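You operate a simulated robot arm through the tools that you are given. There is no shell and no other tool.

You run a simulated robot arm. Do the job below in one go: nothing can be reset, and whatever is moved stays where it is left.

JOB
Wax the middle of the clamped brush's back, then stand it on the brush board.
Fine: use the green pad and the green box; pad back on the black mat, lid shut; slide block drawn right back; leave the red-dot brush. Set down upright: green pad, green-dot nail brush. A coat counts when it lies all over at full strength: go over it till it gets no stronger.

Only the result counts: the job must be done as asked and must still hold three seconds after the hand-in. Knocking over, shifting, dropping, spilling or breaking anything else fails it. Lids that push on must go on centred and level and be pressed home; caps that screw on are set level and turned clockwise until they are tight.

ROBOT AND FRAMES
A 7-joint arm with a fingered hand, fixed in place. Base frame: the origin is on the floor under the middle of its stand, x ahead of it, y to its left, z up; the work surface is at about z = 0.78. Readings come in m, degrees, newtons and seconds.
It reaches about 1.085 m from its shoulder. Its first joint turns from -166.0 to 166.0 degrees. Payload 3.7 kg.
The TCP is the grasp point between the finger pads, 0.025 m short of the fingertips. In the tool frame z runs along the fingers and y along their closing line. The gripper opens to 0.088 m; its body begins 0.029 m behind the TCP. The gripper is a hand of 5 fingers: y runs from the thumb to the fingers, the wrist lies at [-0.013, -0.106, -0.174] in the tool frame, and closing takes about 1.5 s.
Orientation is that of the tool frame in the base frame, as [roll, pitch, yaw] about the fixed x, y, z axes, in that order (R = Rz(yaw) Ry(pitch) Rx(roll)). With the fingers straight down and the wrist toward the robot, the tool's x, y and z point along [0, 1, 0], [1, 0, 0] and [0, 0, -1] of the base frame.

CONTROLS
- The arm moves only by the tool play_rows. Its arguments are lists of equal length, an entry for each row: "dr": the turn, a rotation vector about the tool's x, y, z in degrees, a list of three; "translation": the shift along the tool's x, y, z in m, a list of three. In form: {"dr": [[wx, wy, wz], ...], "translation": [[dx, dy, dz], ...]}. A call has 1 to 20 rows; each row shifts and turns the commanded pose from where the row before left it, along the tool's axes as they then stand. "claw" is the gripper command, from -1 (fully open) to 1 (shut), values between in proportion, set as the call begins (left out, the last holds). Each row takes 0.2 s and may step no farther than 0.05 m and 8.6 degrees from the row before; otherwise, or with a gripper value out of range, the whole call is refused. A pose out of reach is approached as far as the arm can. The call stops where the force on the tool passes 40 N (or 10 N more than at its start, if that is more) or the arm is blocked; 0.2 s more then pass. Each finger travels about 0.108 m/s and halts on what it meets, pressing with about 23 N; the grip force reading is that of the motor and also rises with nothing between the fingers. The clock runs only during rows and for 0.2 s after the last one: add rows that do not move to give the fingers time. The reply holds the time, the measured pose of the TCP, the force on the tool along the base axes, the opening and the grip force, in the units named above and with some noise, with the torque about the TCP (base axes, N m) and any sound that the robot's microphone picked up, and new pictures: "pictures" is both (left out), scene, wrist or none.
- Cameras (640 x 400 px; columns grow to the right, rows downward): "scene" is fixed at [0.4001, -0.5016, 1.5387]; the picture's right is [0.96, -0.28, 0.00], its down [-0.13, -0.42, -0.90] and it looks along [0.25, 0.86, -0.44] (base axes); focal length 328 px, centre (320, 200). "wrist" rides on the gripper at [0.059, -0.079, -0.105] in the tool frame; the picture's right is [-0.73, 0.32, -0.61], its down [-0.62, -0.68, 0.38] and it looks along [-0.29, 0.66, 0.70] (tool axes); focal length 234 px, centre (320, 200). There is no depth. A picture from a camera that has moved, and an enlarged one, comes with that camera's place and axes in the base frame and with its lens.
- set_fingers(index, middle, ring, little, thumb_bend, thumb_turn): sets how far each is bent, from 0 (flat) to 1 (curled in); at 0.3 the hand is open as for a grip, at 0.7 the pads meet at the TCP. One left out holds its place. A second passes; each finger stops where it meets its share of the squeeze, and holds until it gets a number again. A gripper value or a shape takes the hand back. It gives what a move gives, with no picture; readings hold the bend of each and the force on index, middle, ring, little, thumb and palm. thumb_turn goes from beside the hand (0) to across from the fingers (1), as for a grip.
- hand_shape(shape): the hand has 5 fingers and takes this shape, open, in about a second: jaw (thumb against the fingers, like two jaws); tri (thumb and two fingers); tip (a fingertip pinch); poke (one finger out to press); point (the index stretched); flat (the hand flat); cup (the hand cupped); fist (a fist). The gripper value then closes the fingers along that shape, each until it touches; the sizes above hold for jaw. It gives what a move gives, with no picture.
- close_up(camera, box): a new picture of the part [left, top, right, bottom] of that camera's present view, enlarged. No time passes.
- finish_job(): hands the job in; it is judged then, once.

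Nothing tells you positions but the pictures and the camera data. Unless the task says otherwise, let go and move clear before handing in.

The tools are called after "Emit:" as name(argument=value, ...) on one line, values as JSON. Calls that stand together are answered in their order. play_rows: Moves the arm, as the interface text tells. Its arguments: {"type":"object","properties":{"dr":{"type":"array","items":{"type":"array","items":{"type":"number"}}},"translation":{"type":"array","items":{"type":"array","items":{"type":"number"}}},"claw":{"type":"number"},"pictures":{"type":"string","enum":["both","scene","wrist","none"]}},"required":["dr","translation"]} The other tools are called the same way: hand_shape (shape) gives the hand a shape; set_fingers (index, middle, ring, little, thumb_bend, thumb_turn) moves the fingers one by one; close_up (camera, box) takes an enlarged picture of a part of a camera's view; finish_job () hands the job in.

At the start:

```text
time_s: 0.0
tool_pos: [0.384, 0.3928, 1.1208]
orientation: [180.0, 0.0, 90.0]
wrist_force: [-0.9, 0.9, -0.1]
moment: [-0.04, 0.02, -0.02]
gripper_width: 0.0875
finger_force: 0.0
shape: jaw
bend: [0.3, 0.3, 0.3, 0.3, 0.3, 0.98]
finger forces: [0.1, 0.1, 0.0, 0.1, 0.0, 0.1]
```

scene: 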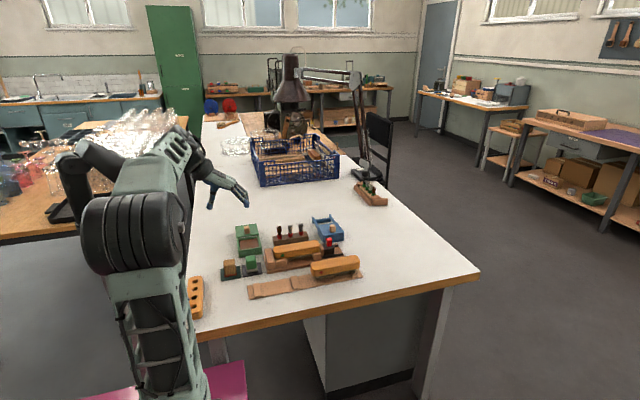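
wrist: 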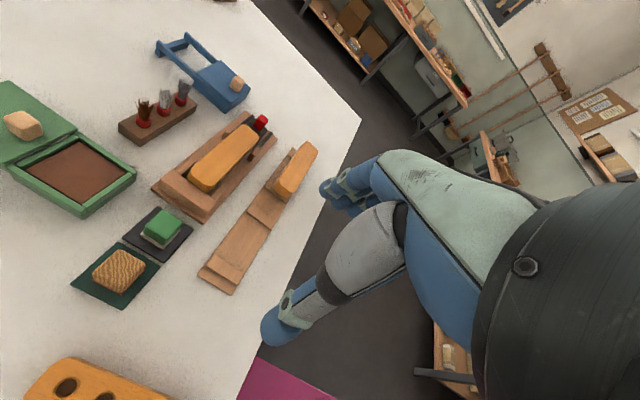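

I see a bench with a green wax box (lid open), a green pad on a dark mat, a clamped brush and a second brush on a board. I'll take close-ups to see details before moving.

Emit:
close_up(camera="scene", box=[180, 200, 380, 325])

Emit:
close_up(camera="wrist", box=[0, 60, 340, 310])

Emit:
close_up(camera="wrist", box=[140, 90, 340, 215])

Emit:
close_up(camera="scene", box=[240, 230, 370, 310])

```text
3.20 times, centred on (280, 262) of scene
camera zoom: at [0.4001, -0.5016, 1.5387], right [0.96, -0.28, 0.0], down [-0.13, -0.42, -0.9], along [0.25, 0.86, -0.44], focal length 1050 px, centre (448, 0)
```

zoom: 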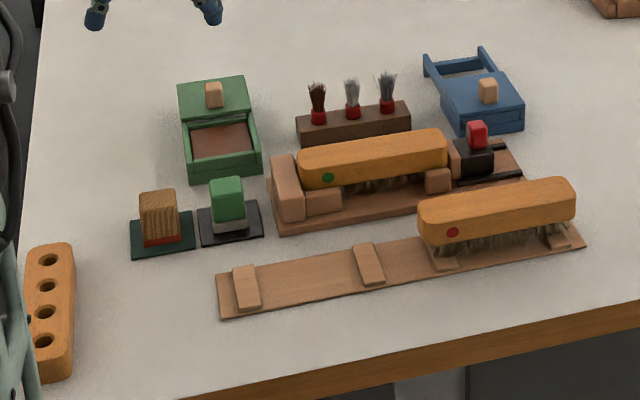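

```text
1.60 times, centred on (170, 185) of wrist
camera zoom: at [0.3055, 0.4517, 1.2258], right [0.32, -0.73, 0.61], down [-0.68, -0.62, -0.38], along [0.66, -0.29, -0.7], focal length 375 px, centre (560, 224)
```

zoom: 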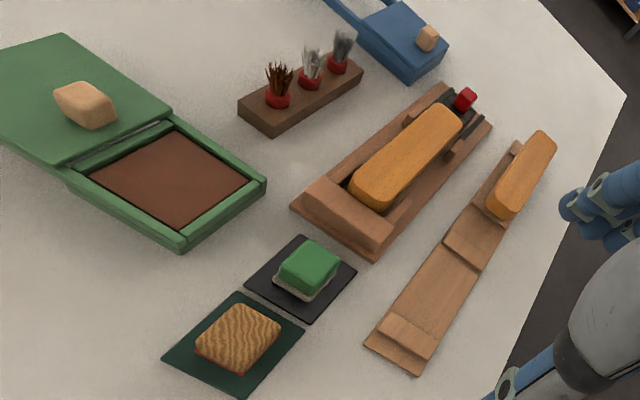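

```text
3.20 times, centred on (240, 152) of wrist
camera zoom: at [0.3055, 0.4517, 1.2258], right [0.32, -0.73, 0.61], down [-0.68, -0.62, -0.38], along [0.66, -0.29, -0.7], focal length 749 px, centre (576, 352)
```

zoom: 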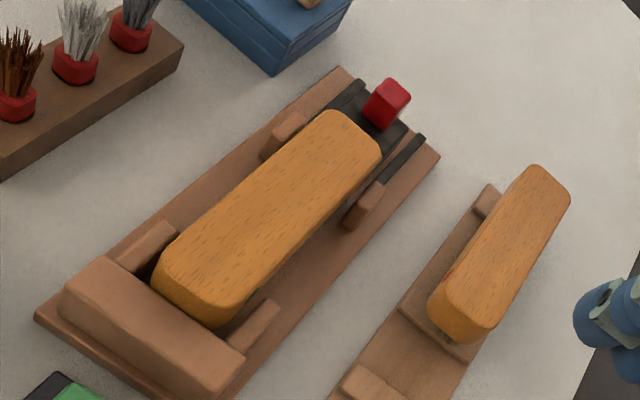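

```text
4.92 times, centred on (305, 270) of scene
camera zoom: at [0.4001, -0.5016, 1.5387], right [0.96, -0.28, 0.0], down [-0.13, -0.42, -0.9], along [0.25, 0.86, -0.44], focal length 1615 px, centre (394, -145)
```

zoom: 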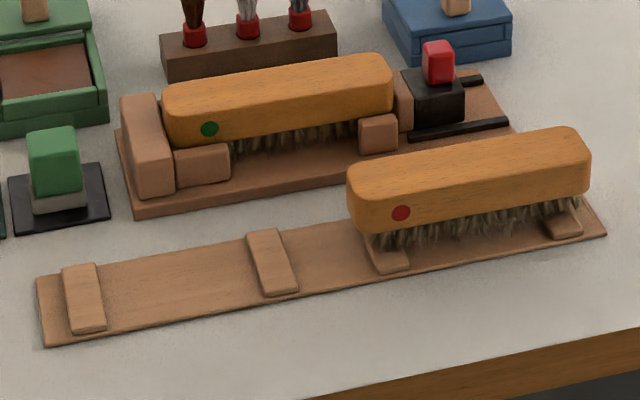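

The green pad (green grip, pale sole) sits on its black mat near (0.43, 0.50), the clamped green-dot brush near (0.60, 0.50), the free brush-board slot near (0.50, 0.37). The green box lid appears to be drawn back. I'll turn the hand so it closes along base y, and look again.

Emit:
play_rows(dr=[[0, 0, -8.2], [0, 0, -8.2], [0, 0, -8.2], [0, 0, -8.2], [0, 0, -8.2], [0, 0, -8.2], [0, 0, -8.2], [0, 0, -8.2], [0, 0, -8.2], [0, 0, -8.2], [0, 0, -8.0]], translation=[[0, 0, 0], [0, 0, 0], [0, 0, 0], [0, 0, 0], [0, 0, 0], [0, 0, 0], [0, 0, 0], [0, 0, 0], [0, 0, 0], [0, 0, 0], [0, 0, 0]])

Emit:
hand_shape(shape="tri")

Emit:
close_up(camera="wrist", box=[0, 0, 640, 400])

Emit:
close_up(camera="scene", box=[160, 130, 288, 210])

```text
time_s: 2.4
tool_pos: [0.3837, 0.3927, 1.1209]
orientation: [179.9, 0.0, -179.9]
wrist_force: [-0.5, -0.3, -0.1]
moment: [-0.03, 0.01, 0.01]
gripper_width: 0.0876
finger_force: 0.0
shape: jaw
bend: [0.3, 0.3, 0.3, 0.3, 0.3, 0.98]
finger forces: [0.0, 0.0, 0.0, 0.0, 0.0, 0.0]
camera wrist: at [0.3257, 0.3136, 1.226], right [0.73, 0.32, 0.61], down [0.62, -0.68, -0.38], along [0.29, 0.66, -0.7], focal length 234 px, centre (320, 200)
```

scene: 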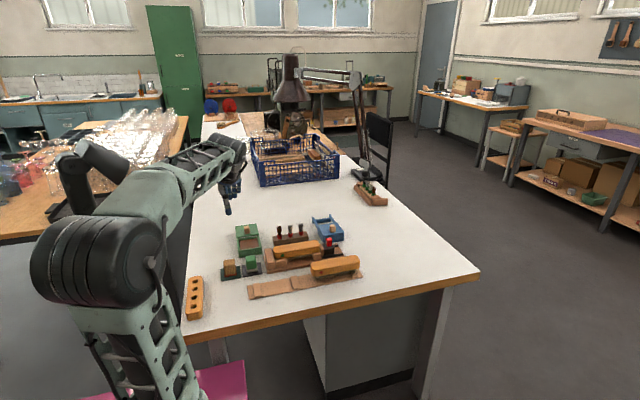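
wrist: 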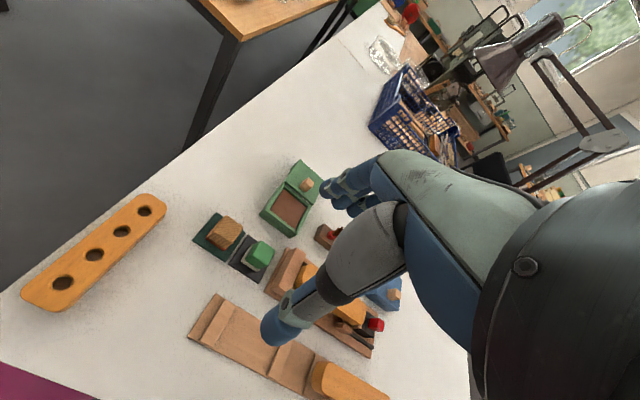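

```text
time_s: 3.3
tool_pos: [0.3848, 0.3922, 1.1205]
orientation: [-180.0, 0.0, 179.9]
wrist_force: [0.4, 0.3, -0.1]
moment: [0.02, 0.03, 0.0]
gripper_width: 0.0876
finger_force: 0.2
shape: tri
bend: [0.3, 0.3, 0.99, 0.99, 0.3, 0.98]
finger forces: [0.1, 0.0, 0.0, 0.0, 0.1, 0.0]
```

```text
1.00 times, centred on (320, 200) of wrist (not enlarged: the box is as wide or as high as the picture)
camera zoom: at [0.3256, 0.3137, 1.2261], right [0.73, 0.32, 0.61], down [0.62, -0.68, -0.38], along [0.29, 0.66, -0.7], focal length 234 px, centre (320, 200)
```

zoom: 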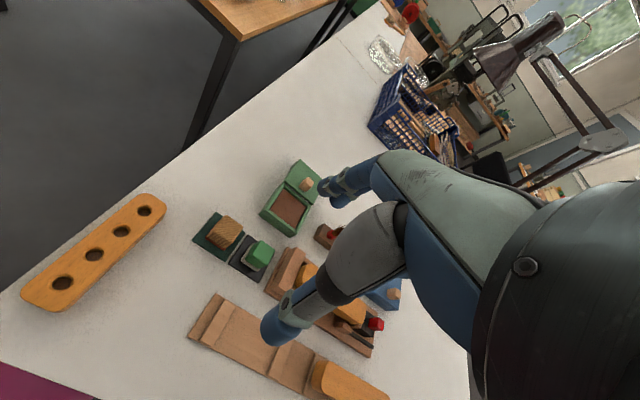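

```text
5.00 times, centred on (224, 170) of scene
camera zoom: at [0.4001, -0.5016, 1.5387], right [0.96, -0.28, 0.0], down [-0.13, -0.42, -0.9], along [0.25, 0.86, -0.44], focal length 1640 px, centre (800, 350)
```

zoom: 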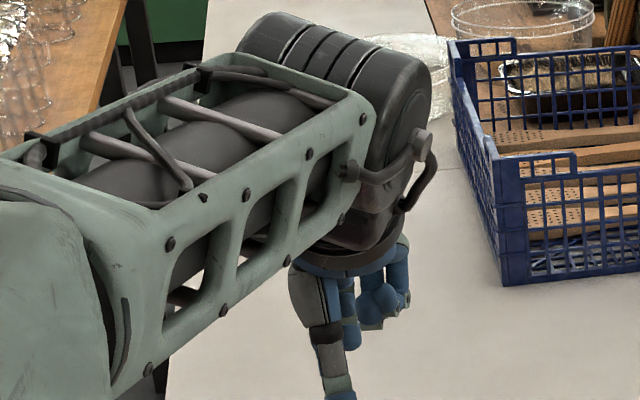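

The hand now closes along base y with index and middle free. Next I move to look down at the green box, pads and clamp from closer.

Emit:
play_rows(dr=[[0, 0, 0], [0, 0, 0], [0, 0, 0], [0, 0, 0], [0, 0, 0], [0, 0, 0]], translation=[[-0.02, 0.0253, 0.0258], [-0.02, 0.0253, 0.0258], [-0.02, 0.0253, 0.0258], [-0.02, 0.0253, 0.0258], [-0.02, 0.0253, 0.0258], [-0.02, 0.0253, 0.0258]], pictures="wrist")

```text
time_s: 4.7
tool_pos: [0.505, 0.5432, 0.9686]
orientation: [179.9, 0.0, -180.0]
wrist_force: [-1.6, -0.5, 0.0]
moment: [0.01, 0.01, 0.01]
gripper_width: 0.0875
finger_force: 0.0
shape: tri
bend: [0.3, 0.3, 0.99, 0.99, 0.3, 0.98]
finger forces: [0.0, 0.0, 0.0, 0.0, 0.0, 0.0]
camera wrist: at [0.4465, 0.4646, 1.0734], right [0.73, 0.32, 0.61], down [0.62, -0.68, -0.38], along [0.29, 0.66, -0.69], focal length 234 px, centre (320, 200)
```

wrist: 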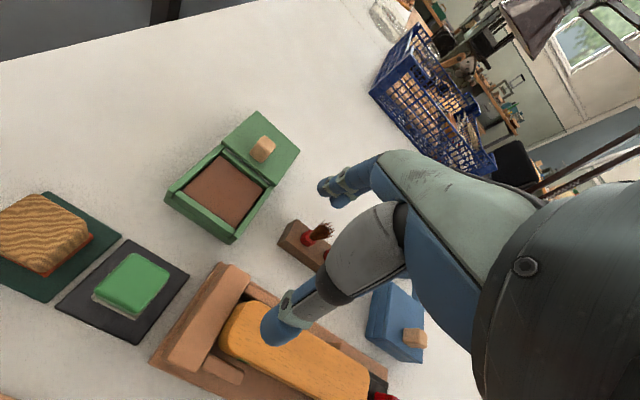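

Emit:
close_up(camera="wrist", box=[140, 90, 332, 210])

Emit:
close_up(camera="wrist", box=[0, 180, 240, 330])

Emit:
close_up(camera="wrist", box=[140, 240, 400, 400])

Emit:
close_up(camera="scene", box=[225, 215, 273, 245])

```text
3.33 times, centred on (236, 150) of wrist
camera zoom: at [0.4465, 0.4646, 1.0734], right [0.73, 0.32, 0.61], down [0.62, -0.68, -0.38], along [0.29, 0.66, -0.69], focal length 781 px, centre (600, 367)
```

zoom: 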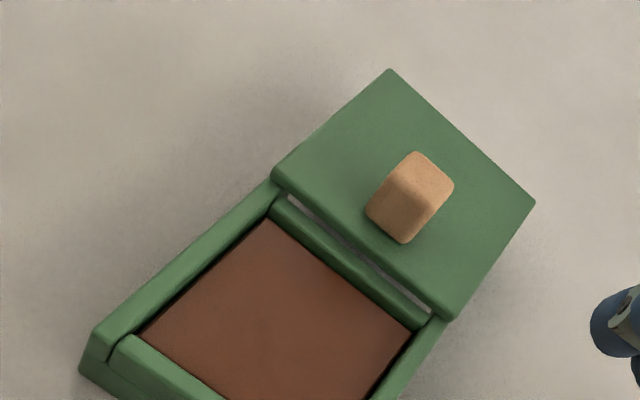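

```text
2.67 times, centred on (120, 255) of wrist
camera zoom: at [0.4465, 0.4646, 1.0734], right [0.73, 0.32, 0.61], down [0.62, -0.68, -0.38], along [0.29, 0.66, -0.69], focal length 624 px, centre (853, 53)
```

zoom: 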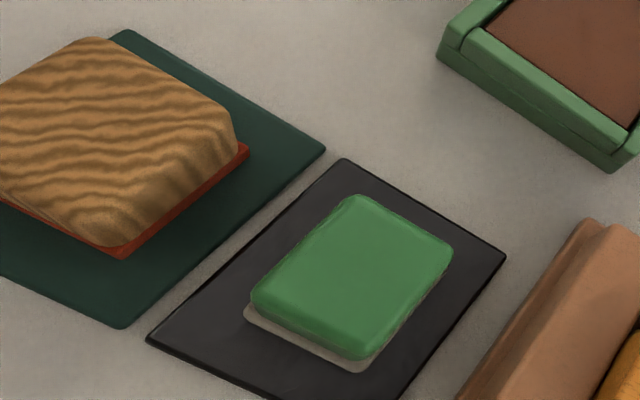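

```text
2.46 times, centred on (270, 320) of wrist
camera zoom: at [0.4465, 0.4646, 1.0734], right [0.73, 0.32, 0.61], down [0.62, -0.68, -0.38], along [0.29, 0.66, -0.69], focal length 576 px, centre (443, -95)
```

zoom: 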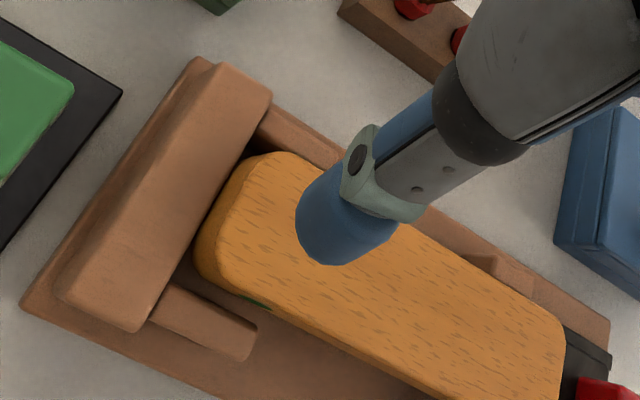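

```text
13.33 times, centred on (249, 230) of scene
camera zoom: at [0.4001, -0.5016, 1.5387], right [0.96, -0.28, 0.0], down [-0.13, -0.42, -0.9], along [0.25, 0.86, -0.44], focal length 4374 px, centre (1267, -200)
```

zoom: 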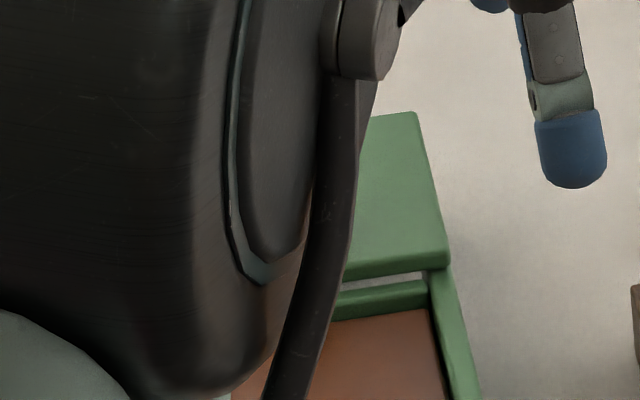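

I see the lid is a flat sliding plate behind the tray (centre ≈ (0.439, 0.72)), wax tray centre ≈ (0.439, 0.631), pad grip centre ≈ (0.433, 0.495) with top ≈ 0.832. I move above the pad to check alignment.

Emit:
play_rows(dr=[[0, 0, 0], [0, 0, 0], [0, 0, 0], [0, 0, 0]], translation=[[0.0238, -0.0162, 0.0229], [0.0238, -0.0162, 0.0229], [0.0238, -0.0162, 0.0229], [0, 0, 0]])

Emit:
close_up(camera="wrist", box=[160, 150, 400, 300])

Emit:
close_up(camera="scene", box=[200, 200, 296, 260])

```text
time_s: 5.7
tool_pos: [0.4336, 0.4966, 0.8984]
orientation: [180.0, 0.0, -180.0]
wrist_force: [-0.8, -0.5, 0.1]
moment: [0.01, 0.01, 0.01]
gripper_width: 0.0879
finger_force: 0.1
shape: tri
bend: [0.3, 0.3, 0.99, 0.99, 0.3, 0.98]
finger forces: [0.1, 0.0, 0.0, 0.1, 0.0, 0.1]
camera wrist: at [0.3752, 0.4187, 1.0029], right [0.73, 0.32, 0.61], down [0.62, -0.68, -0.38], along [0.29, 0.66, -0.7], focal length 234 px, centre (320, 200)
```

scene: 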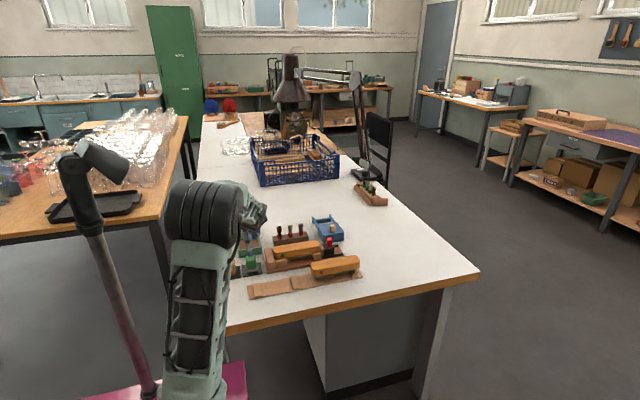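
wrist: 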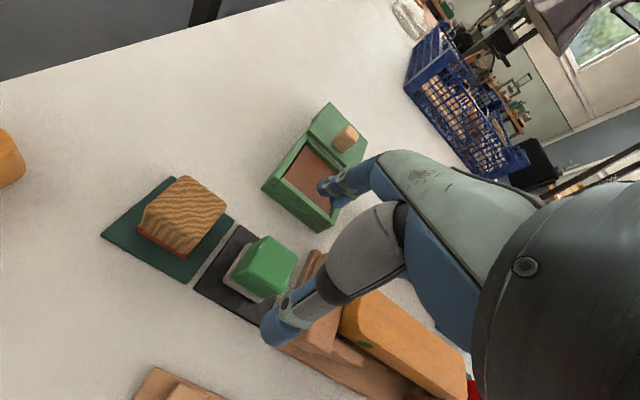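

```text
2.67 times, centred on (280, 225) of wrist
camera zoom: at [0.3752, 0.4187, 1.0029], right [0.73, 0.32, 0.61], down [0.62, -0.68, -0.38], along [0.29, 0.66, -0.7], focal length 624 px, centre (427, 133)
```

zoom: 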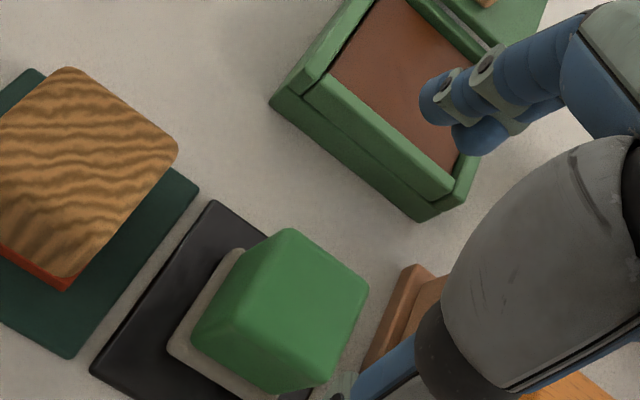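

```text
6.67 times, centred on (248, 230) of scene
camera zoom: at [0.4001, -0.5016, 1.5387], right [0.96, -0.28, 0.0], down [-0.13, -0.42, -0.9], along [0.25, 0.86, -0.44], focal length 2187 px, centre (800, 0)
```

zoom: 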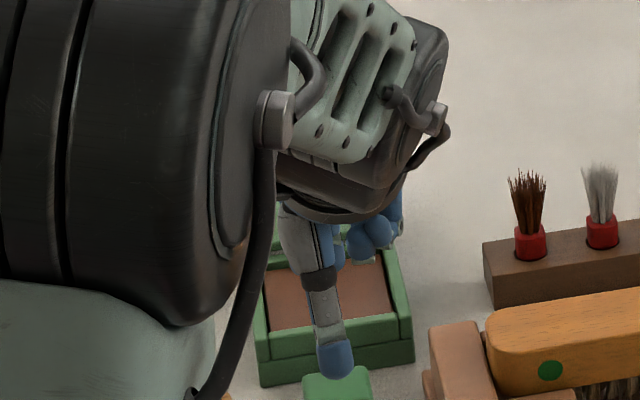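

The open fingers straddle the pad's green grip in y. I lower to about z = 0.823 and check again before closing.

Emit:
play_rows(dr=[[0, 0, 0], [0, 0, 0], [0, 0, 0], [0, 0, 0], [0, 0, 0]], translation=[[0, -0.0005, 0.019], [0, -0.0005, 0.019], [0, -0.0005, 0.019], [0, -0.0005, 0.018], [0, 0, 0]])

Emit:
close_up(camera="wrist", box=[160, 120, 480, 320])

Emit:
close_up(camera="scene", box=[216, 230, 280, 270])

```text
time_s: 6.9
tool_pos: [0.4339, 0.4952, 0.8229]
orientation: [-180.0, 0.0, -179.8]
wrist_force: [0.5, -0.4, 0.2]
moment: [0.01, 0.01, -0.04]
gripper_width: 0.0875
finger_force: 0.0
shape: tri
bend: [0.3, 0.3, 0.99, 0.99, 0.3, 0.98]
finger forces: [0.0, 0.1, 0.3, 0.0, 0.0, 0.1]
camera wrist: at [0.3739, 0.4149, 0.9276], right [0.73, 0.32, 0.61], down [0.62, -0.68, -0.38], along [0.29, 0.66, -0.7], focal length 234 px, centre (320, 200)
```

scene: 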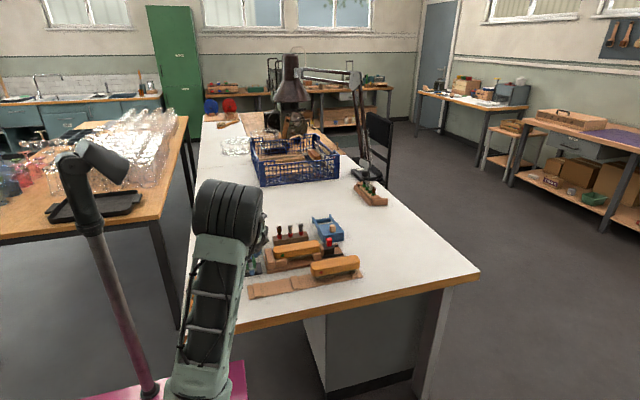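
wrist: 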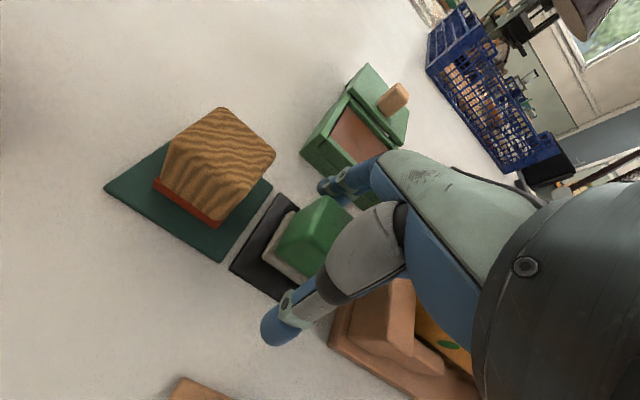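

```text
2.00 times, centred on (320, 220) of wrist
camera zoom: at [0.3739, 0.4149, 0.9276], right [0.73, 0.32, 0.61], down [0.62, -0.68, -0.38], along [0.29, 0.66, -0.7], focal length 468 px, centre (320, 160)
```

zoom: 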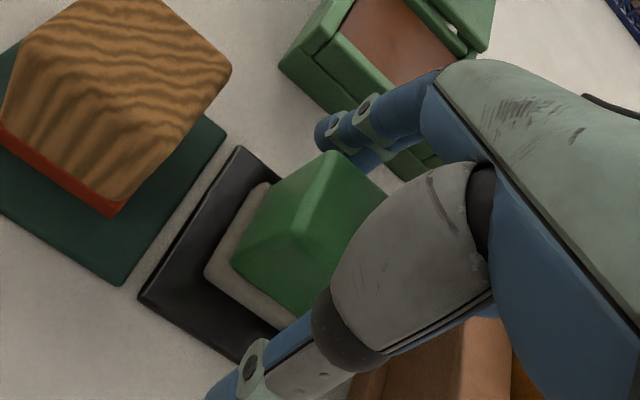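

```text
10.00 times, centred on (248, 250) of scene
camera zoom: at [0.4001, -0.5016, 1.5387], right [0.96, -0.28, 0.0], down [-0.13, -0.42, -0.9], along [0.25, 0.86, -0.44], focal length 3281 px, centre (1040, -300)
```

zoom: 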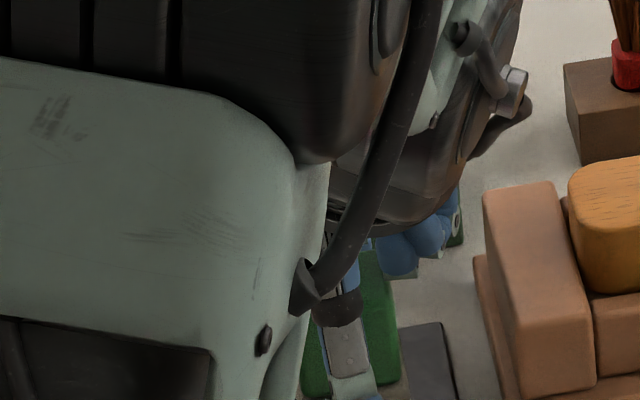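

The thumb and fingers straddle the pad grip and are centred in x. I close on it now.

Emit:
play_rows(dr=[[0, 0, 0], [0, 0, 0], [0, 0, 0], [0, 0, 0], [0, 0, 0], [0, 0, 0], [0, 0, 0], [0, 0, 0]], translation=[[0, 0, 0], [0, 0, 0], [0, 0, 0], [0, 0, 0], [0, 0, 0], [0, 0, 0], [0, 0, 0], [0, 0, 0]], claw=1, pictures="wrist")

Emit:
close_up(camera="wrist", box=[160, 120, 480, 320])

```text
time_s: 8.7
tool_pos: [0.4324, 0.4946, 0.8227]
orientation: [-179.9, 0.0, 180.0]
wrist_force: [-0.4, -0.3, 0.4]
moment: [-0.03, 0.02, 0.01]
gripper_width: 0.0308
finger_force: 22.9
shape: tri
bend: [0.74, 0.52, 1.0, 1.0, 0.73, 1.0]
finger forces: [10.5, 10.2, 0.0, 0.0, 20.6, 0.1]
camera wrist: at [0.374, 0.415, 0.9277], right [0.73, 0.32, 0.61], down [0.62, -0.68, -0.38], along [0.29, 0.66, -0.7], focal length 234 px, centre (320, 200)
```

wrist: 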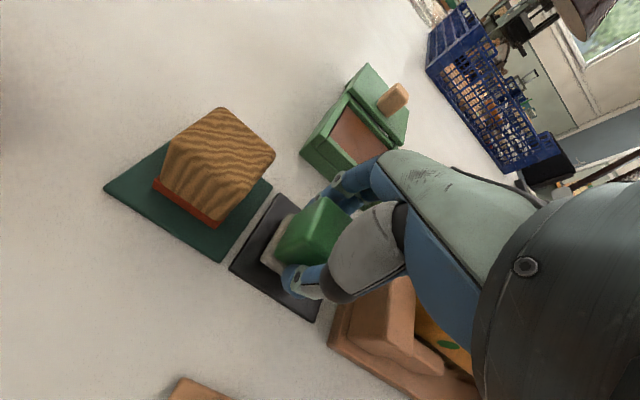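

```text
2.00 times, centred on (320, 220) of wrist
camera zoom: at [0.374, 0.415, 0.9277], right [0.73, 0.32, 0.61], down [0.62, -0.68, -0.38], along [0.29, 0.66, -0.7], focal length 468 px, centre (320, 160)
```

zoom: 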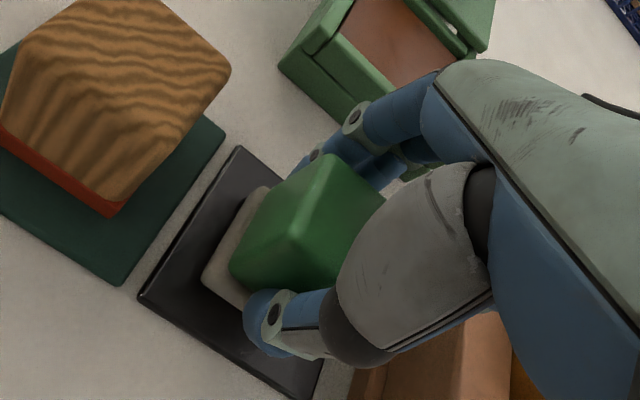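

The pad is gripped with 20 N and barely moved. I lift it slowly and check it hangs level.

Emit:
play_rows(dr=[[0, 0, 0], [0, 0, 0], [0, 0, 0], [0, 0, 0], [0, 0, 0], [0, 0, 0]], translation=[[0, 0, -0.005], [0, 0, -0.015], [0, 0, -0.02], [0, 0, -0.02], [0, 0, -0.02], [0, 0, 0]], pictures="wrist")

Emit:
close_up(camera="wrist", box=[160, 120, 480, 320])

Emit:
close_up(camera="scene", box=[200, 200, 328, 280])

```text
time_s: 10.1
tool_pos: [0.4327, 0.492, 0.9014]
orientation: [-180.0, 0.1, 180.0]
wrist_force: [-1.2, -0.2, -0.1]
moment: [-0.02, -0.01, 0.02]
gripper_width: 0.0307
finger_force: 22.6
shape: tri
bend: [0.74, 0.52, 1.0, 1.0, 0.73, 1.0]
finger forces: [10.6, 10.3, 0.0, 0.0, 20.8, 0.1]
camera wrist: at [0.3741, 0.414, 1.0075], right [0.73, 0.32, 0.61], down [0.62, -0.68, -0.38], along [0.29, 0.66, -0.7], focal length 234 px, centre (320, 200)
```

wrist: 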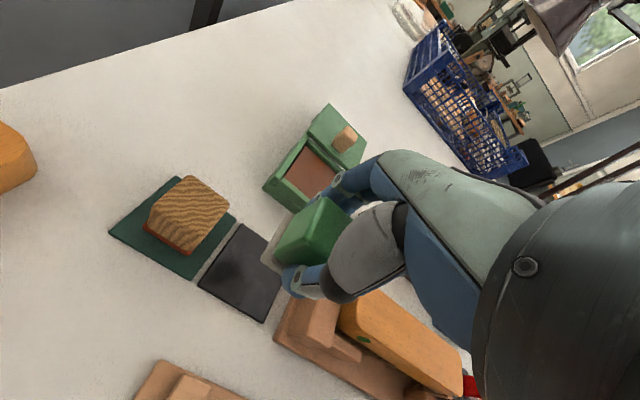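

```text
2.00 times, centred on (320, 220) of wrist
camera zoom: at [0.3741, 0.414, 1.0075], right [0.73, 0.32, 0.61], down [0.62, -0.68, -0.38], along [0.29, 0.66, -0.7], focal length 468 px, centre (320, 160)
```

zoom: 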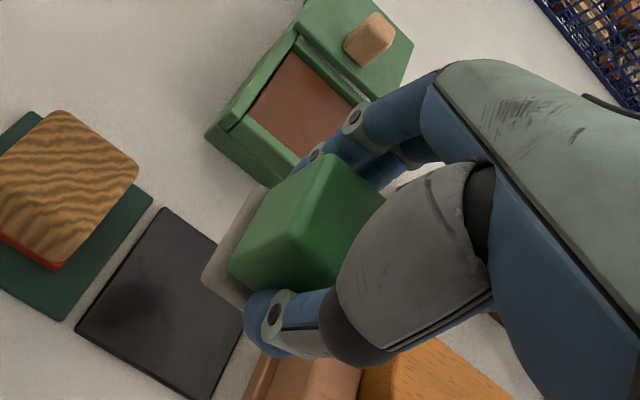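

```text
5.00 times, centred on (264, 240) of scene
camera zoom: at [0.4001, -0.5016, 1.5387], right [0.96, -0.28, 0.0], down [-0.13, -0.42, -0.9], along [0.25, 0.86, -0.44], focal length 1640 px, centre (600, 0)
```

zoom: 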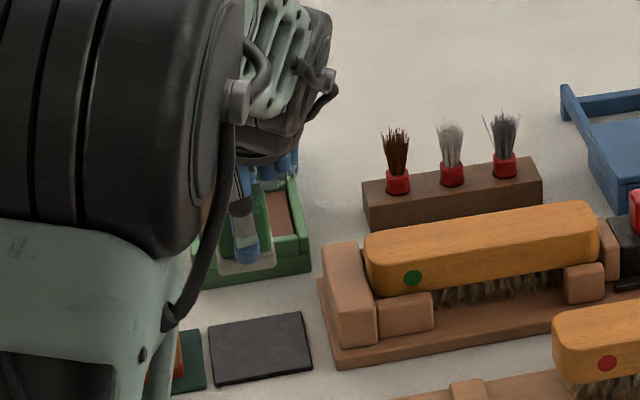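

The pad is held level and the mat is clear. I carry the pad over the wax tray centre.

Emit:
play_rows(dr=[[0, 0, 0], [0, 0, 0], [0, 0, 0], [0, 0, 0], [0, 0, 0]], translation=[[-0.0013, 0.0348, 0.004], [-0.0013, 0.0348, 0.004], [-0.0013, 0.0348, 0.004], [-0.0013, 0.0348, 0.004], [0, 0, 0]])

Emit:
close_up(camera="wrist", box=[160, 120, 480, 320])

Emit:
close_up(camera="scene", box=[210, 200, 290, 250])

```text
time_s: 11.3
tool_pos: [0.4384, 0.6353, 0.8853]
orientation: [180.0, 0.1, 180.0]
wrist_force: [0.6, 1.1, -0.8]
moment: [0.0, 0.01, -0.03]
gripper_width: 0.0307
finger_force: 23.1
shape: tri
bend: [0.74, 0.52, 1.0, 1.0, 0.73, 1.0]
finger forces: [10.5, 10.3, 0.1, 0.1, 20.8, 0.0]
camera wrist: at [0.3792, 0.5559, 0.9905], right [0.73, 0.32, 0.61], down [0.62, -0.68, -0.38], along [0.29, 0.66, -0.7], focal length 234 px, centre (320, 200)
```

scene: 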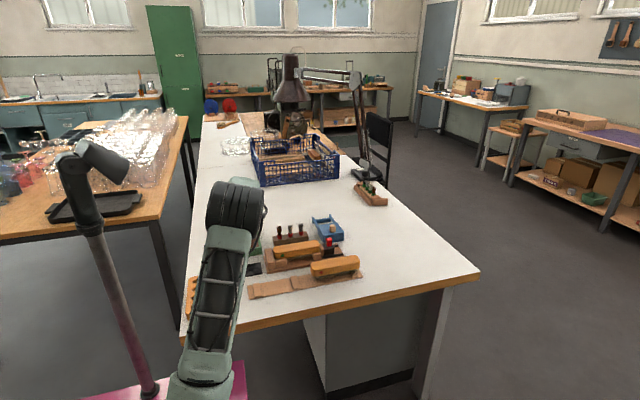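
wrist: 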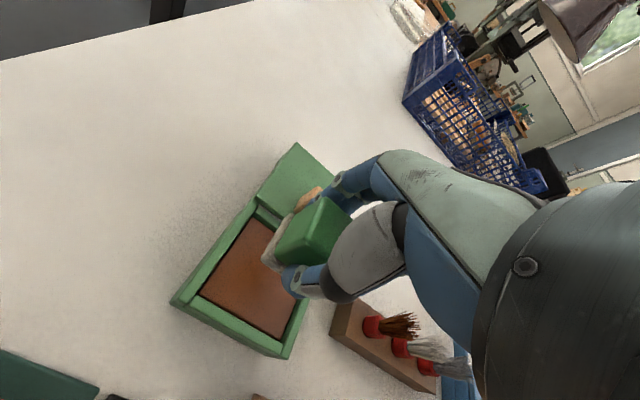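

```text
2.00 times, centred on (320, 220) of wrist
camera zoom: at [0.3792, 0.5559, 0.9905], right [0.73, 0.32, 0.61], down [0.62, -0.68, -0.38], along [0.29, 0.66, -0.7], focal length 468 px, centre (320, 160)
```

zoom: 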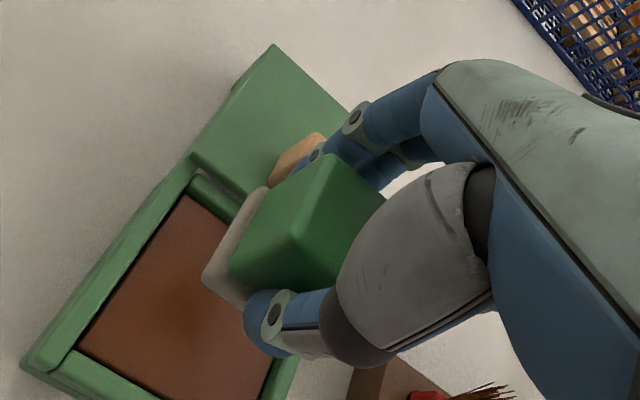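

```text
8.00 times, centred on (250, 225) of scene
camera zoom: at [0.4001, -0.5016, 1.5387], right [0.96, -0.28, 0.0], down [-0.13, -0.42, -0.9], along [0.25, 0.86, -0.44], focal length 2624 px, centre (880, 0)
```

zoom: 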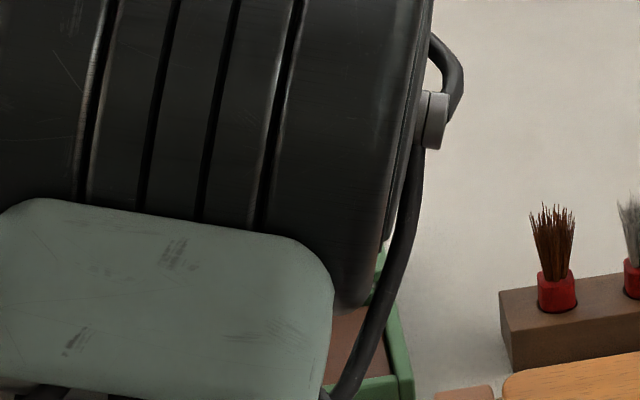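

The pad is over the tray; wax bed centre comes out at (0.441, 0.630). I shift slightly and lower gently toward the wax.

Emit:
play_rows(dr=[[0, 0, 0], [0, 0, 0], [0, 0, 0], [0, 0, 0]], translation=[[-0.0026, -0.003, 0.01], [0, 0, 0.013], [0, 0, 0.012], [0, 0, 0]], pictures="wrist")

Emit:
close_up(camera="wrist", box=[160, 120, 480, 320])

```text
time_s: 12.3
tool_pos: [0.4402, 0.631, 0.8509]
orientation: [-180.0, 0.0, -179.9]
wrist_force: [-0.5, 0.6, -0.1]
moment: [0.04, 0.0, -0.02]
gripper_width: 0.0308
finger_force: 23.2
shape: tri
bend: [0.74, 0.52, 1.0, 1.0, 0.73, 1.0]
finger forces: [10.5, 10.4, 0.0, 0.1, 20.7, 0.0]
camera wrist: at [0.3819, 0.5514, 0.9561], right [0.73, 0.32, 0.61], down [0.62, -0.68, -0.38], along [0.29, 0.66, -0.7], focal length 234 px, centre (320, 200)
```

wrist: 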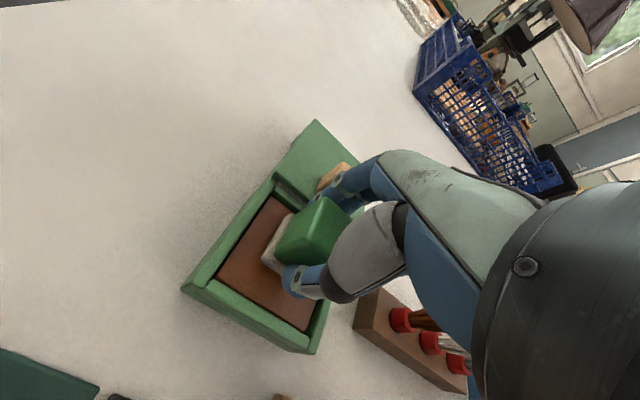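

```text
2.00 times, centred on (320, 220) of wrist
camera zoom: at [0.3819, 0.5514, 0.9561], right [0.73, 0.32, 0.61], down [0.62, -0.68, -0.38], along [0.29, 0.66, -0.7], focal length 468 px, centre (320, 160)
```

zoom: 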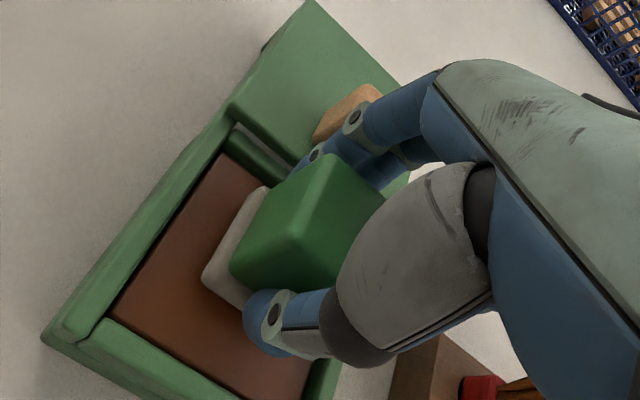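

The sole hovers above the wax with clearance to the rims. I lower in small steps watching the force.

Emit:
play_rows(dr=[[0, 0, 0], [0, 0, 0], [0, 0, 0], [0, 0, 0], [0, 0, 0]], translation=[[0, 0, 0.002], [0, 0, 0.002], [0, 0, 0.002], [0, 0, 0.002], [0, 0, 0]], pictures="none")

Emit:
close_up(camera="wrist", box=[160, 120, 480, 320])

```text
time_s: 13.5
tool_pos: [0.441, 0.6305, 0.8453]
orientation: [179.8, 0.1, -179.9]
wrist_force: [0.7, 2.0, 20.2]
moment: [0.11, -0.06, -0.04]
gripper_width: 0.0316
finger_force: 22.3
shape: tri
bend: [0.74, 0.51, 1.0, 1.0, 0.73, 1.0]
finger forces: [12.0, 16.7, 0.6, 0.0, 23.4, 0.0]
```

```text
2.00 times, centred on (320, 220) of wrist
camera zoom: at [0.3817, 0.551, 0.9504], right [0.73, 0.32, 0.61], down [0.62, -0.68, -0.39], along [0.29, 0.66, -0.69], focal length 468 px, centre (320, 160)
```

zoom: 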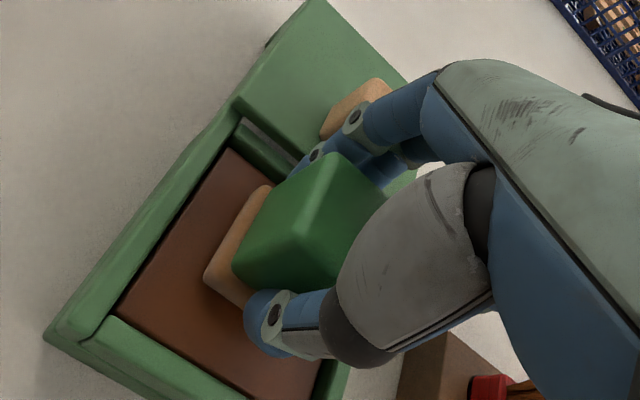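

The sole changed colour on contact (loaded with wax) at about 20 N. I hold briefly, then lift straight up.

Emit:
play_rows(dr=[[0, 0, 0], [0, 0, 0], [0, 0, 0], [0, 0, 0], [0, 0, 0], [0, 0, 0], [0, 0, 0], [0, 0, 0], [0, 0, 0], [0, 0, 0]], translation=[[0, 0, -0.001], [0, 0, 0], [0, 0, 0], [0, 0, 0], [0, 0, -0.003], [0, 0, -0.01], [0, 0, -0.02], [0, 0, -0.025], [0, 0, -0.025], [0, 0, 0]], pictures="wrist")

Emit:
close_up(camera="wrist", box=[160, 120, 480, 320])

Emit:
close_up(camera="scene", box=[240, 220, 368, 300])

```text
time_s: 15.7
tool_pos: [0.4419, 0.6313, 0.9277]
orientation: [-180.0, 0.1, -179.9]
wrist_force: [-0.4, 0.4, -0.9]
moment: [0.0, -0.03, -0.02]
gripper_width: 0.0313
finger_force: 23.0
shape: tri
bend: [0.74, 0.51, 1.0, 1.0, 0.74, 1.0]
finger forces: [11.5, 10.7, 0.0, 0.0, 22.3, 0.0]
camera wrist: at [0.3837, 0.5514, 1.033], right [0.73, 0.32, 0.61], down [0.62, -0.68, -0.38], along [0.29, 0.66, -0.7], focal length 234 px, centre (320, 200)
```

wrist: 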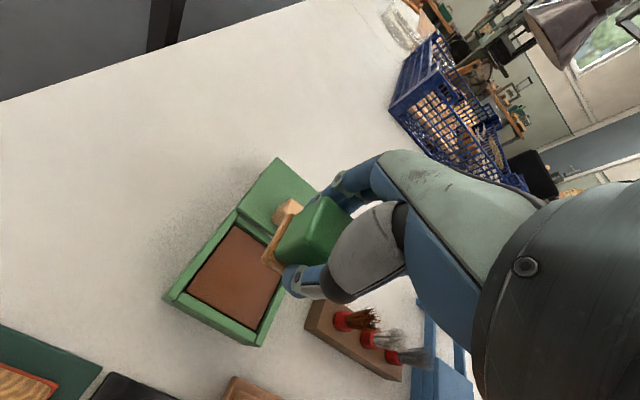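

```text
2.00 times, centred on (320, 220) of wrist
camera zoom: at [0.3837, 0.5514, 1.033], right [0.73, 0.32, 0.61], down [0.62, -0.68, -0.38], along [0.29, 0.66, -0.7], focal length 468 px, centre (320, 160)
```

zoom: 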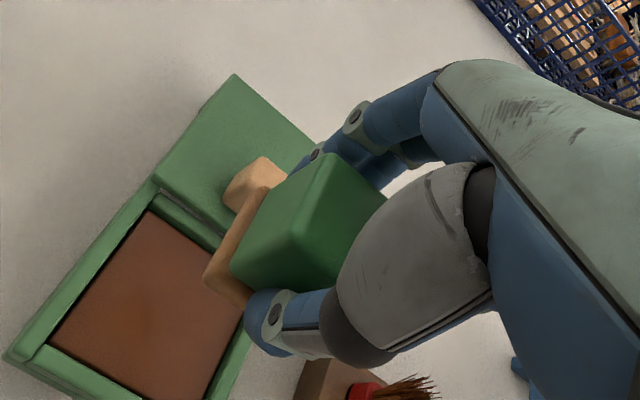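

```text
5.00 times, centred on (304, 260) of scene
camera zoom: at [0.4001, -0.5016, 1.5387], right [0.96, -0.28, 0.0], down [-0.13, -0.42, -0.9], along [0.25, 0.86, -0.44], focal length 1640 px, centre (400, -100)
```

zoom: 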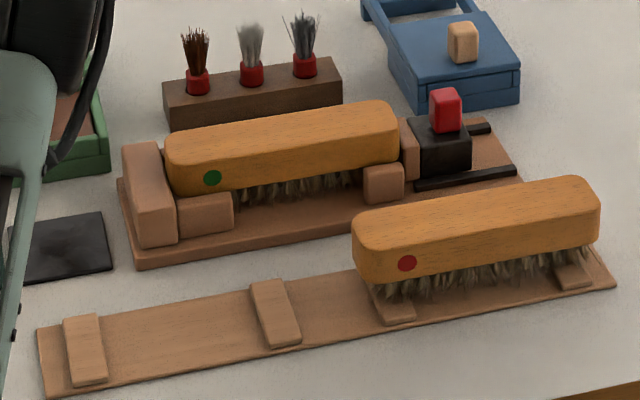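

The pad's sole is evenly tan (waxed). I now carry it over the middle of the clamped brush, first toward the front and then along x, staying clear of the brush rack.

Emit:
play_rows(dr=[[0, 0, 0], [0, 0, 0], [0, 0, 0], [0, 0, 0], [0, 0, 0], [0, 0, 0], [0, 0, 0]], translation=[[-0.01, -0.042, 0], [-0.01, -0.042, 0], [-0.012, -0.042, 0], [-0.042, 0, 0], [-0.042, 0, 0], [-0.042, 0, 0], [0, 0, 0]])

Emit:
close_up(camera="wrist", box=[160, 160, 480, 360])

Emit:
close_up(camera="scene", box=[250, 205, 362, 275])

```text
time_s: 17.3
tool_pos: [0.599, 0.5024, 0.9249]
orientation: [180.0, 0.1, -179.9]
wrist_force: [0.9, -0.9, 0.0]
moment: [0.0, 0.01, 0.0]
gripper_width: 0.0313
finger_force: 22.8
shape: tri
bend: [0.74, 0.51, 1.0, 1.0, 0.74, 1.0]
finger forces: [11.3, 10.7, 0.0, 0.0, 22.1, 0.0]
camera wrist: at [0.5404, 0.4236, 1.0301], right [0.73, 0.32, 0.61], down [0.62, -0.68, -0.38], along [0.29, 0.66, -0.7], focal length 234 px, centre (320, 200)
```

scene: 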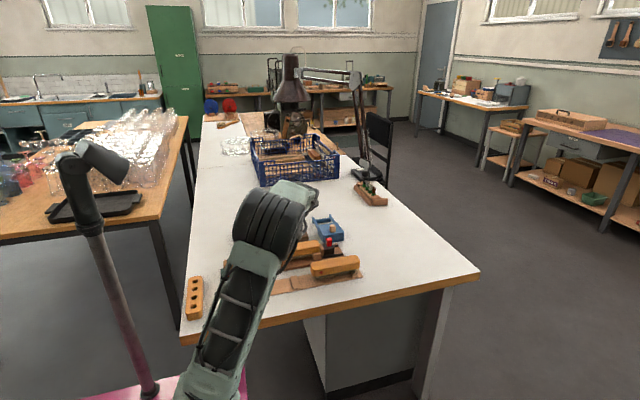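
wrist: 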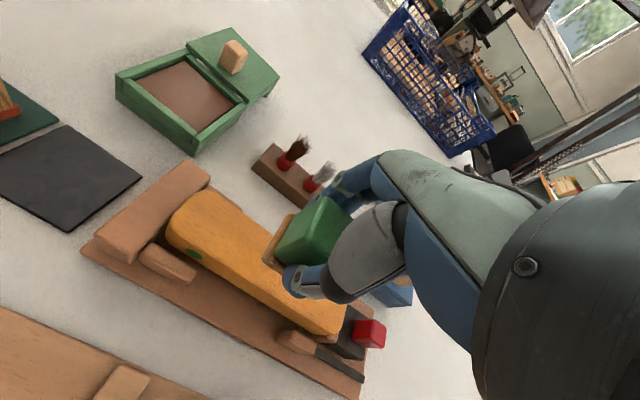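

```text
2.00 times, centred on (320, 260) of wrist
camera zoom: at [0.5404, 0.4236, 1.0301], right [0.73, 0.32, 0.61], down [0.62, -0.68, -0.38], along [0.29, 0.66, -0.7], focal length 468 px, centre (320, 80)
```

zoom: 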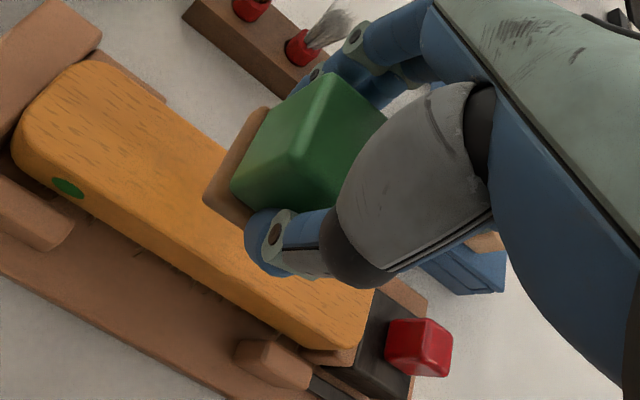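

```text
5.71 times, centred on (306, 240) of scene
camera zoom: at [0.4001, -0.5016, 1.5387], right [0.96, -0.28, 0.0], down [-0.13, -0.42, -0.9], along [0.25, 0.86, -0.44], focal length 1875 px, centre (400, -29)
```

zoom: 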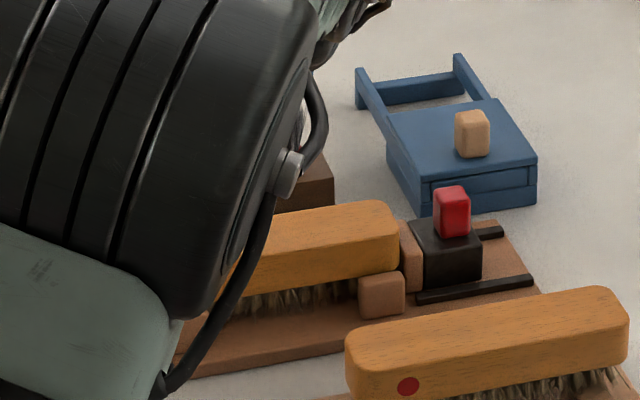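

The brush's back spans x ≈ 0.519–0.692, y ≈ 0.484–0.525, so its middle is about (0.605, 0.5045). I align there and lower to just above the back.

Emit:
play_rows(dr=[[0, 0, 0], [0, 0, 0], [0, 0, 0], [0, 0, 0]], translation=[[-0.006, 0.002, 0.01], [0, 0, 0.012], [0, 0, 0.01], [0, 0, 0]], pictures="wrist")

Emit:
close_up(camera="wrist", box=[160, 160, 480, 360])

```text
time_s: 18.3
tool_pos: [0.6038, 0.5072, 0.8947]
orientation: [179.9, 0.0, -179.9]
wrist_force: [-0.7, -0.8, -0.4]
moment: [-0.02, -0.02, -0.02]
gripper_width: 0.0312
finger_force: 23.3
shape: tri
bend: [0.74, 0.51, 1.0, 1.0, 0.74, 1.0]
finger forces: [11.5, 10.8, 0.1, 0.1, 22.1, 0.1]
camera wrist: at [0.5457, 0.4279, 0.9996], right [0.73, 0.32, 0.61], down [0.62, -0.68, -0.38], along [0.29, 0.66, -0.7], focal length 234 px, centre (320, 200)
```

wrist: 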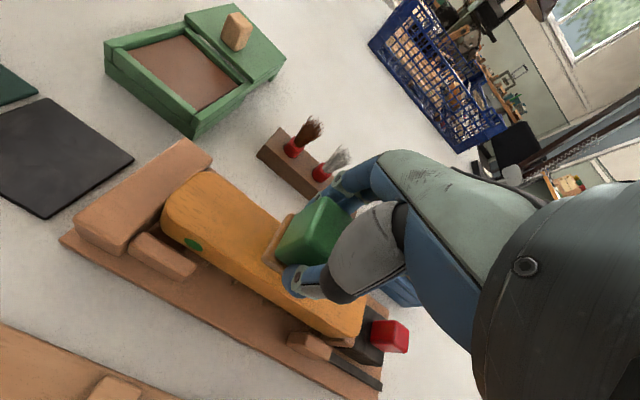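

```text
2.00 times, centred on (320, 260) of wrist
camera zoom: at [0.5457, 0.4279, 0.9996], right [0.73, 0.32, 0.61], down [0.62, -0.68, -0.38], along [0.29, 0.66, -0.7], focal length 468 px, centre (320, 80)
```

zoom: 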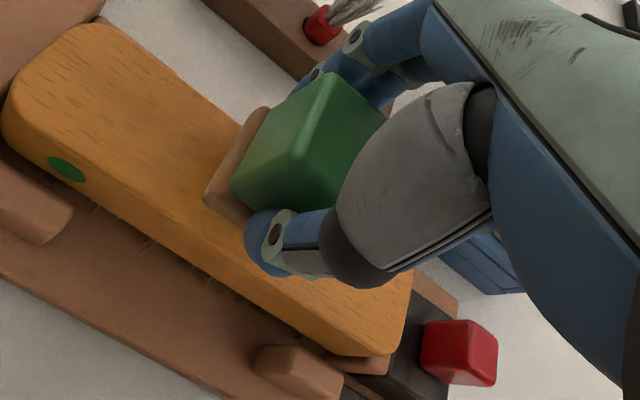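

The pad is just above the middle of the back. I lower in fine steps until it presses.

Emit:
play_rows(dr=[[0, 0, 0], [0, 0, 0], [0, 0, 0], [0, 0, 0], [0, 0, 0], [0, 0, 0]], translation=[[-0.001, -0.0015, 0.002], [0, 0, 0.002], [0, 0, 0.002], [0, 0, 0.0015], [0, 0, 0.0015], [0, 0, 0]], pictures="none")

Emit:
close_up(camera="wrist", box=[160, 160, 480, 360])

```text
time_s: 19.7
tool_pos: [0.6065, 0.5056, 0.8853]
orientation: [-180.0, 0.0, -179.9]
wrist_force: [-0.2, -0.1, -0.2]
moment: [-0.04, 0.03, -0.01]
gripper_width: 0.0313
finger_force: 22.9
shape: tri
bend: [0.74, 0.51, 1.0, 1.0, 0.74, 1.0]
finger forces: [11.3, 10.7, 0.1, 0.0, 22.1, 0.1]
```

```text
2.00 times, centred on (320, 260) of wrist
camera zoom: at [0.5472, 0.4266, 0.9906], right [0.73, 0.32, 0.61], down [0.62, -0.68, -0.38], along [0.29, 0.66, -0.7], focal length 468 px, centre (320, 80)
```

zoom: 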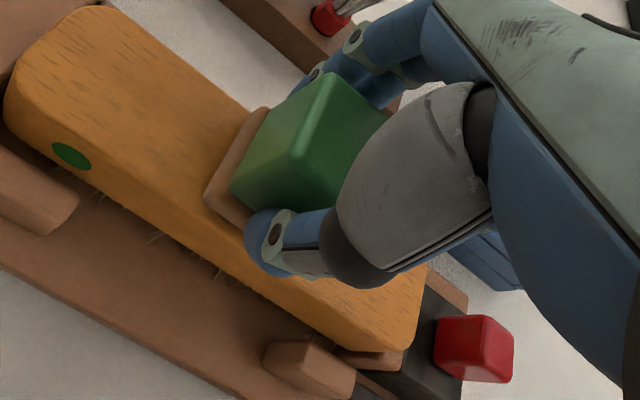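

Not yet touching; I continue down in 1 mm steps.

Emit:
play_rows(dr=[[0, 0, 0], [0, 0, 0], [0, 0, 0], [0, 0, 0]], translation=[[0, 0, 0.001], [0, 0, 0.001], [0, 0, 0.001], [0, 0, 0]], pictures="none")

Emit:
close_up(camera="wrist", box=[160, 160, 480, 360])

```text
time_s: 20.7
tool_pos: [0.6054, 0.5065, 0.8827]
orientation: [-180.0, 0.0, 179.9]
wrist_force: [-0.2, 0.0, -0.6]
moment: [-0.03, 0.0, -0.01]
gripper_width: 0.0314
finger_force: 22.7
shape: tri
bend: [0.74, 0.51, 1.0, 1.0, 0.74, 1.0]
finger forces: [11.4, 10.8, 0.2, 0.0, 22.1, 0.0]
```

```text
2.00 times, centred on (320, 260) of wrist
camera zoom: at [0.5474, 0.4262, 0.9884], right [0.73, 0.32, 0.61], down [0.62, -0.68, -0.38], along [0.29, 0.66, -0.7], focal length 468 px, centre (320, 80)
```

zoom: 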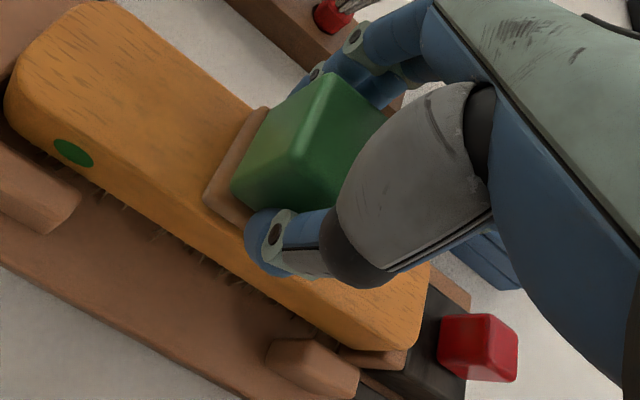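

Still free; I keep going down in 1 mm steps.

Emit:
play_rows(dr=[[0, 0, 0], [0, 0, 0], [0, 0, 0]], translation=[[0, 0, 0.001], [0, 0, 0.001], [0, 0, 0]], pictures="none")

```text
time_s: 21.5
tool_pos: [0.6067, 0.506, 0.8821]
orientation: [179.9, 0.2, -180.0]
wrist_force: [0.5, 1.1, 10.5]
moment: [0.11, -0.04, 0.01]
gripper_width: 0.0315
finger_force: 23.1
shape: tri
bend: [0.74, 0.51, 1.0, 1.0, 0.74, 1.0]
finger forces: [11.7, 13.6, 0.5, 0.0, 22.7, 0.1]
```

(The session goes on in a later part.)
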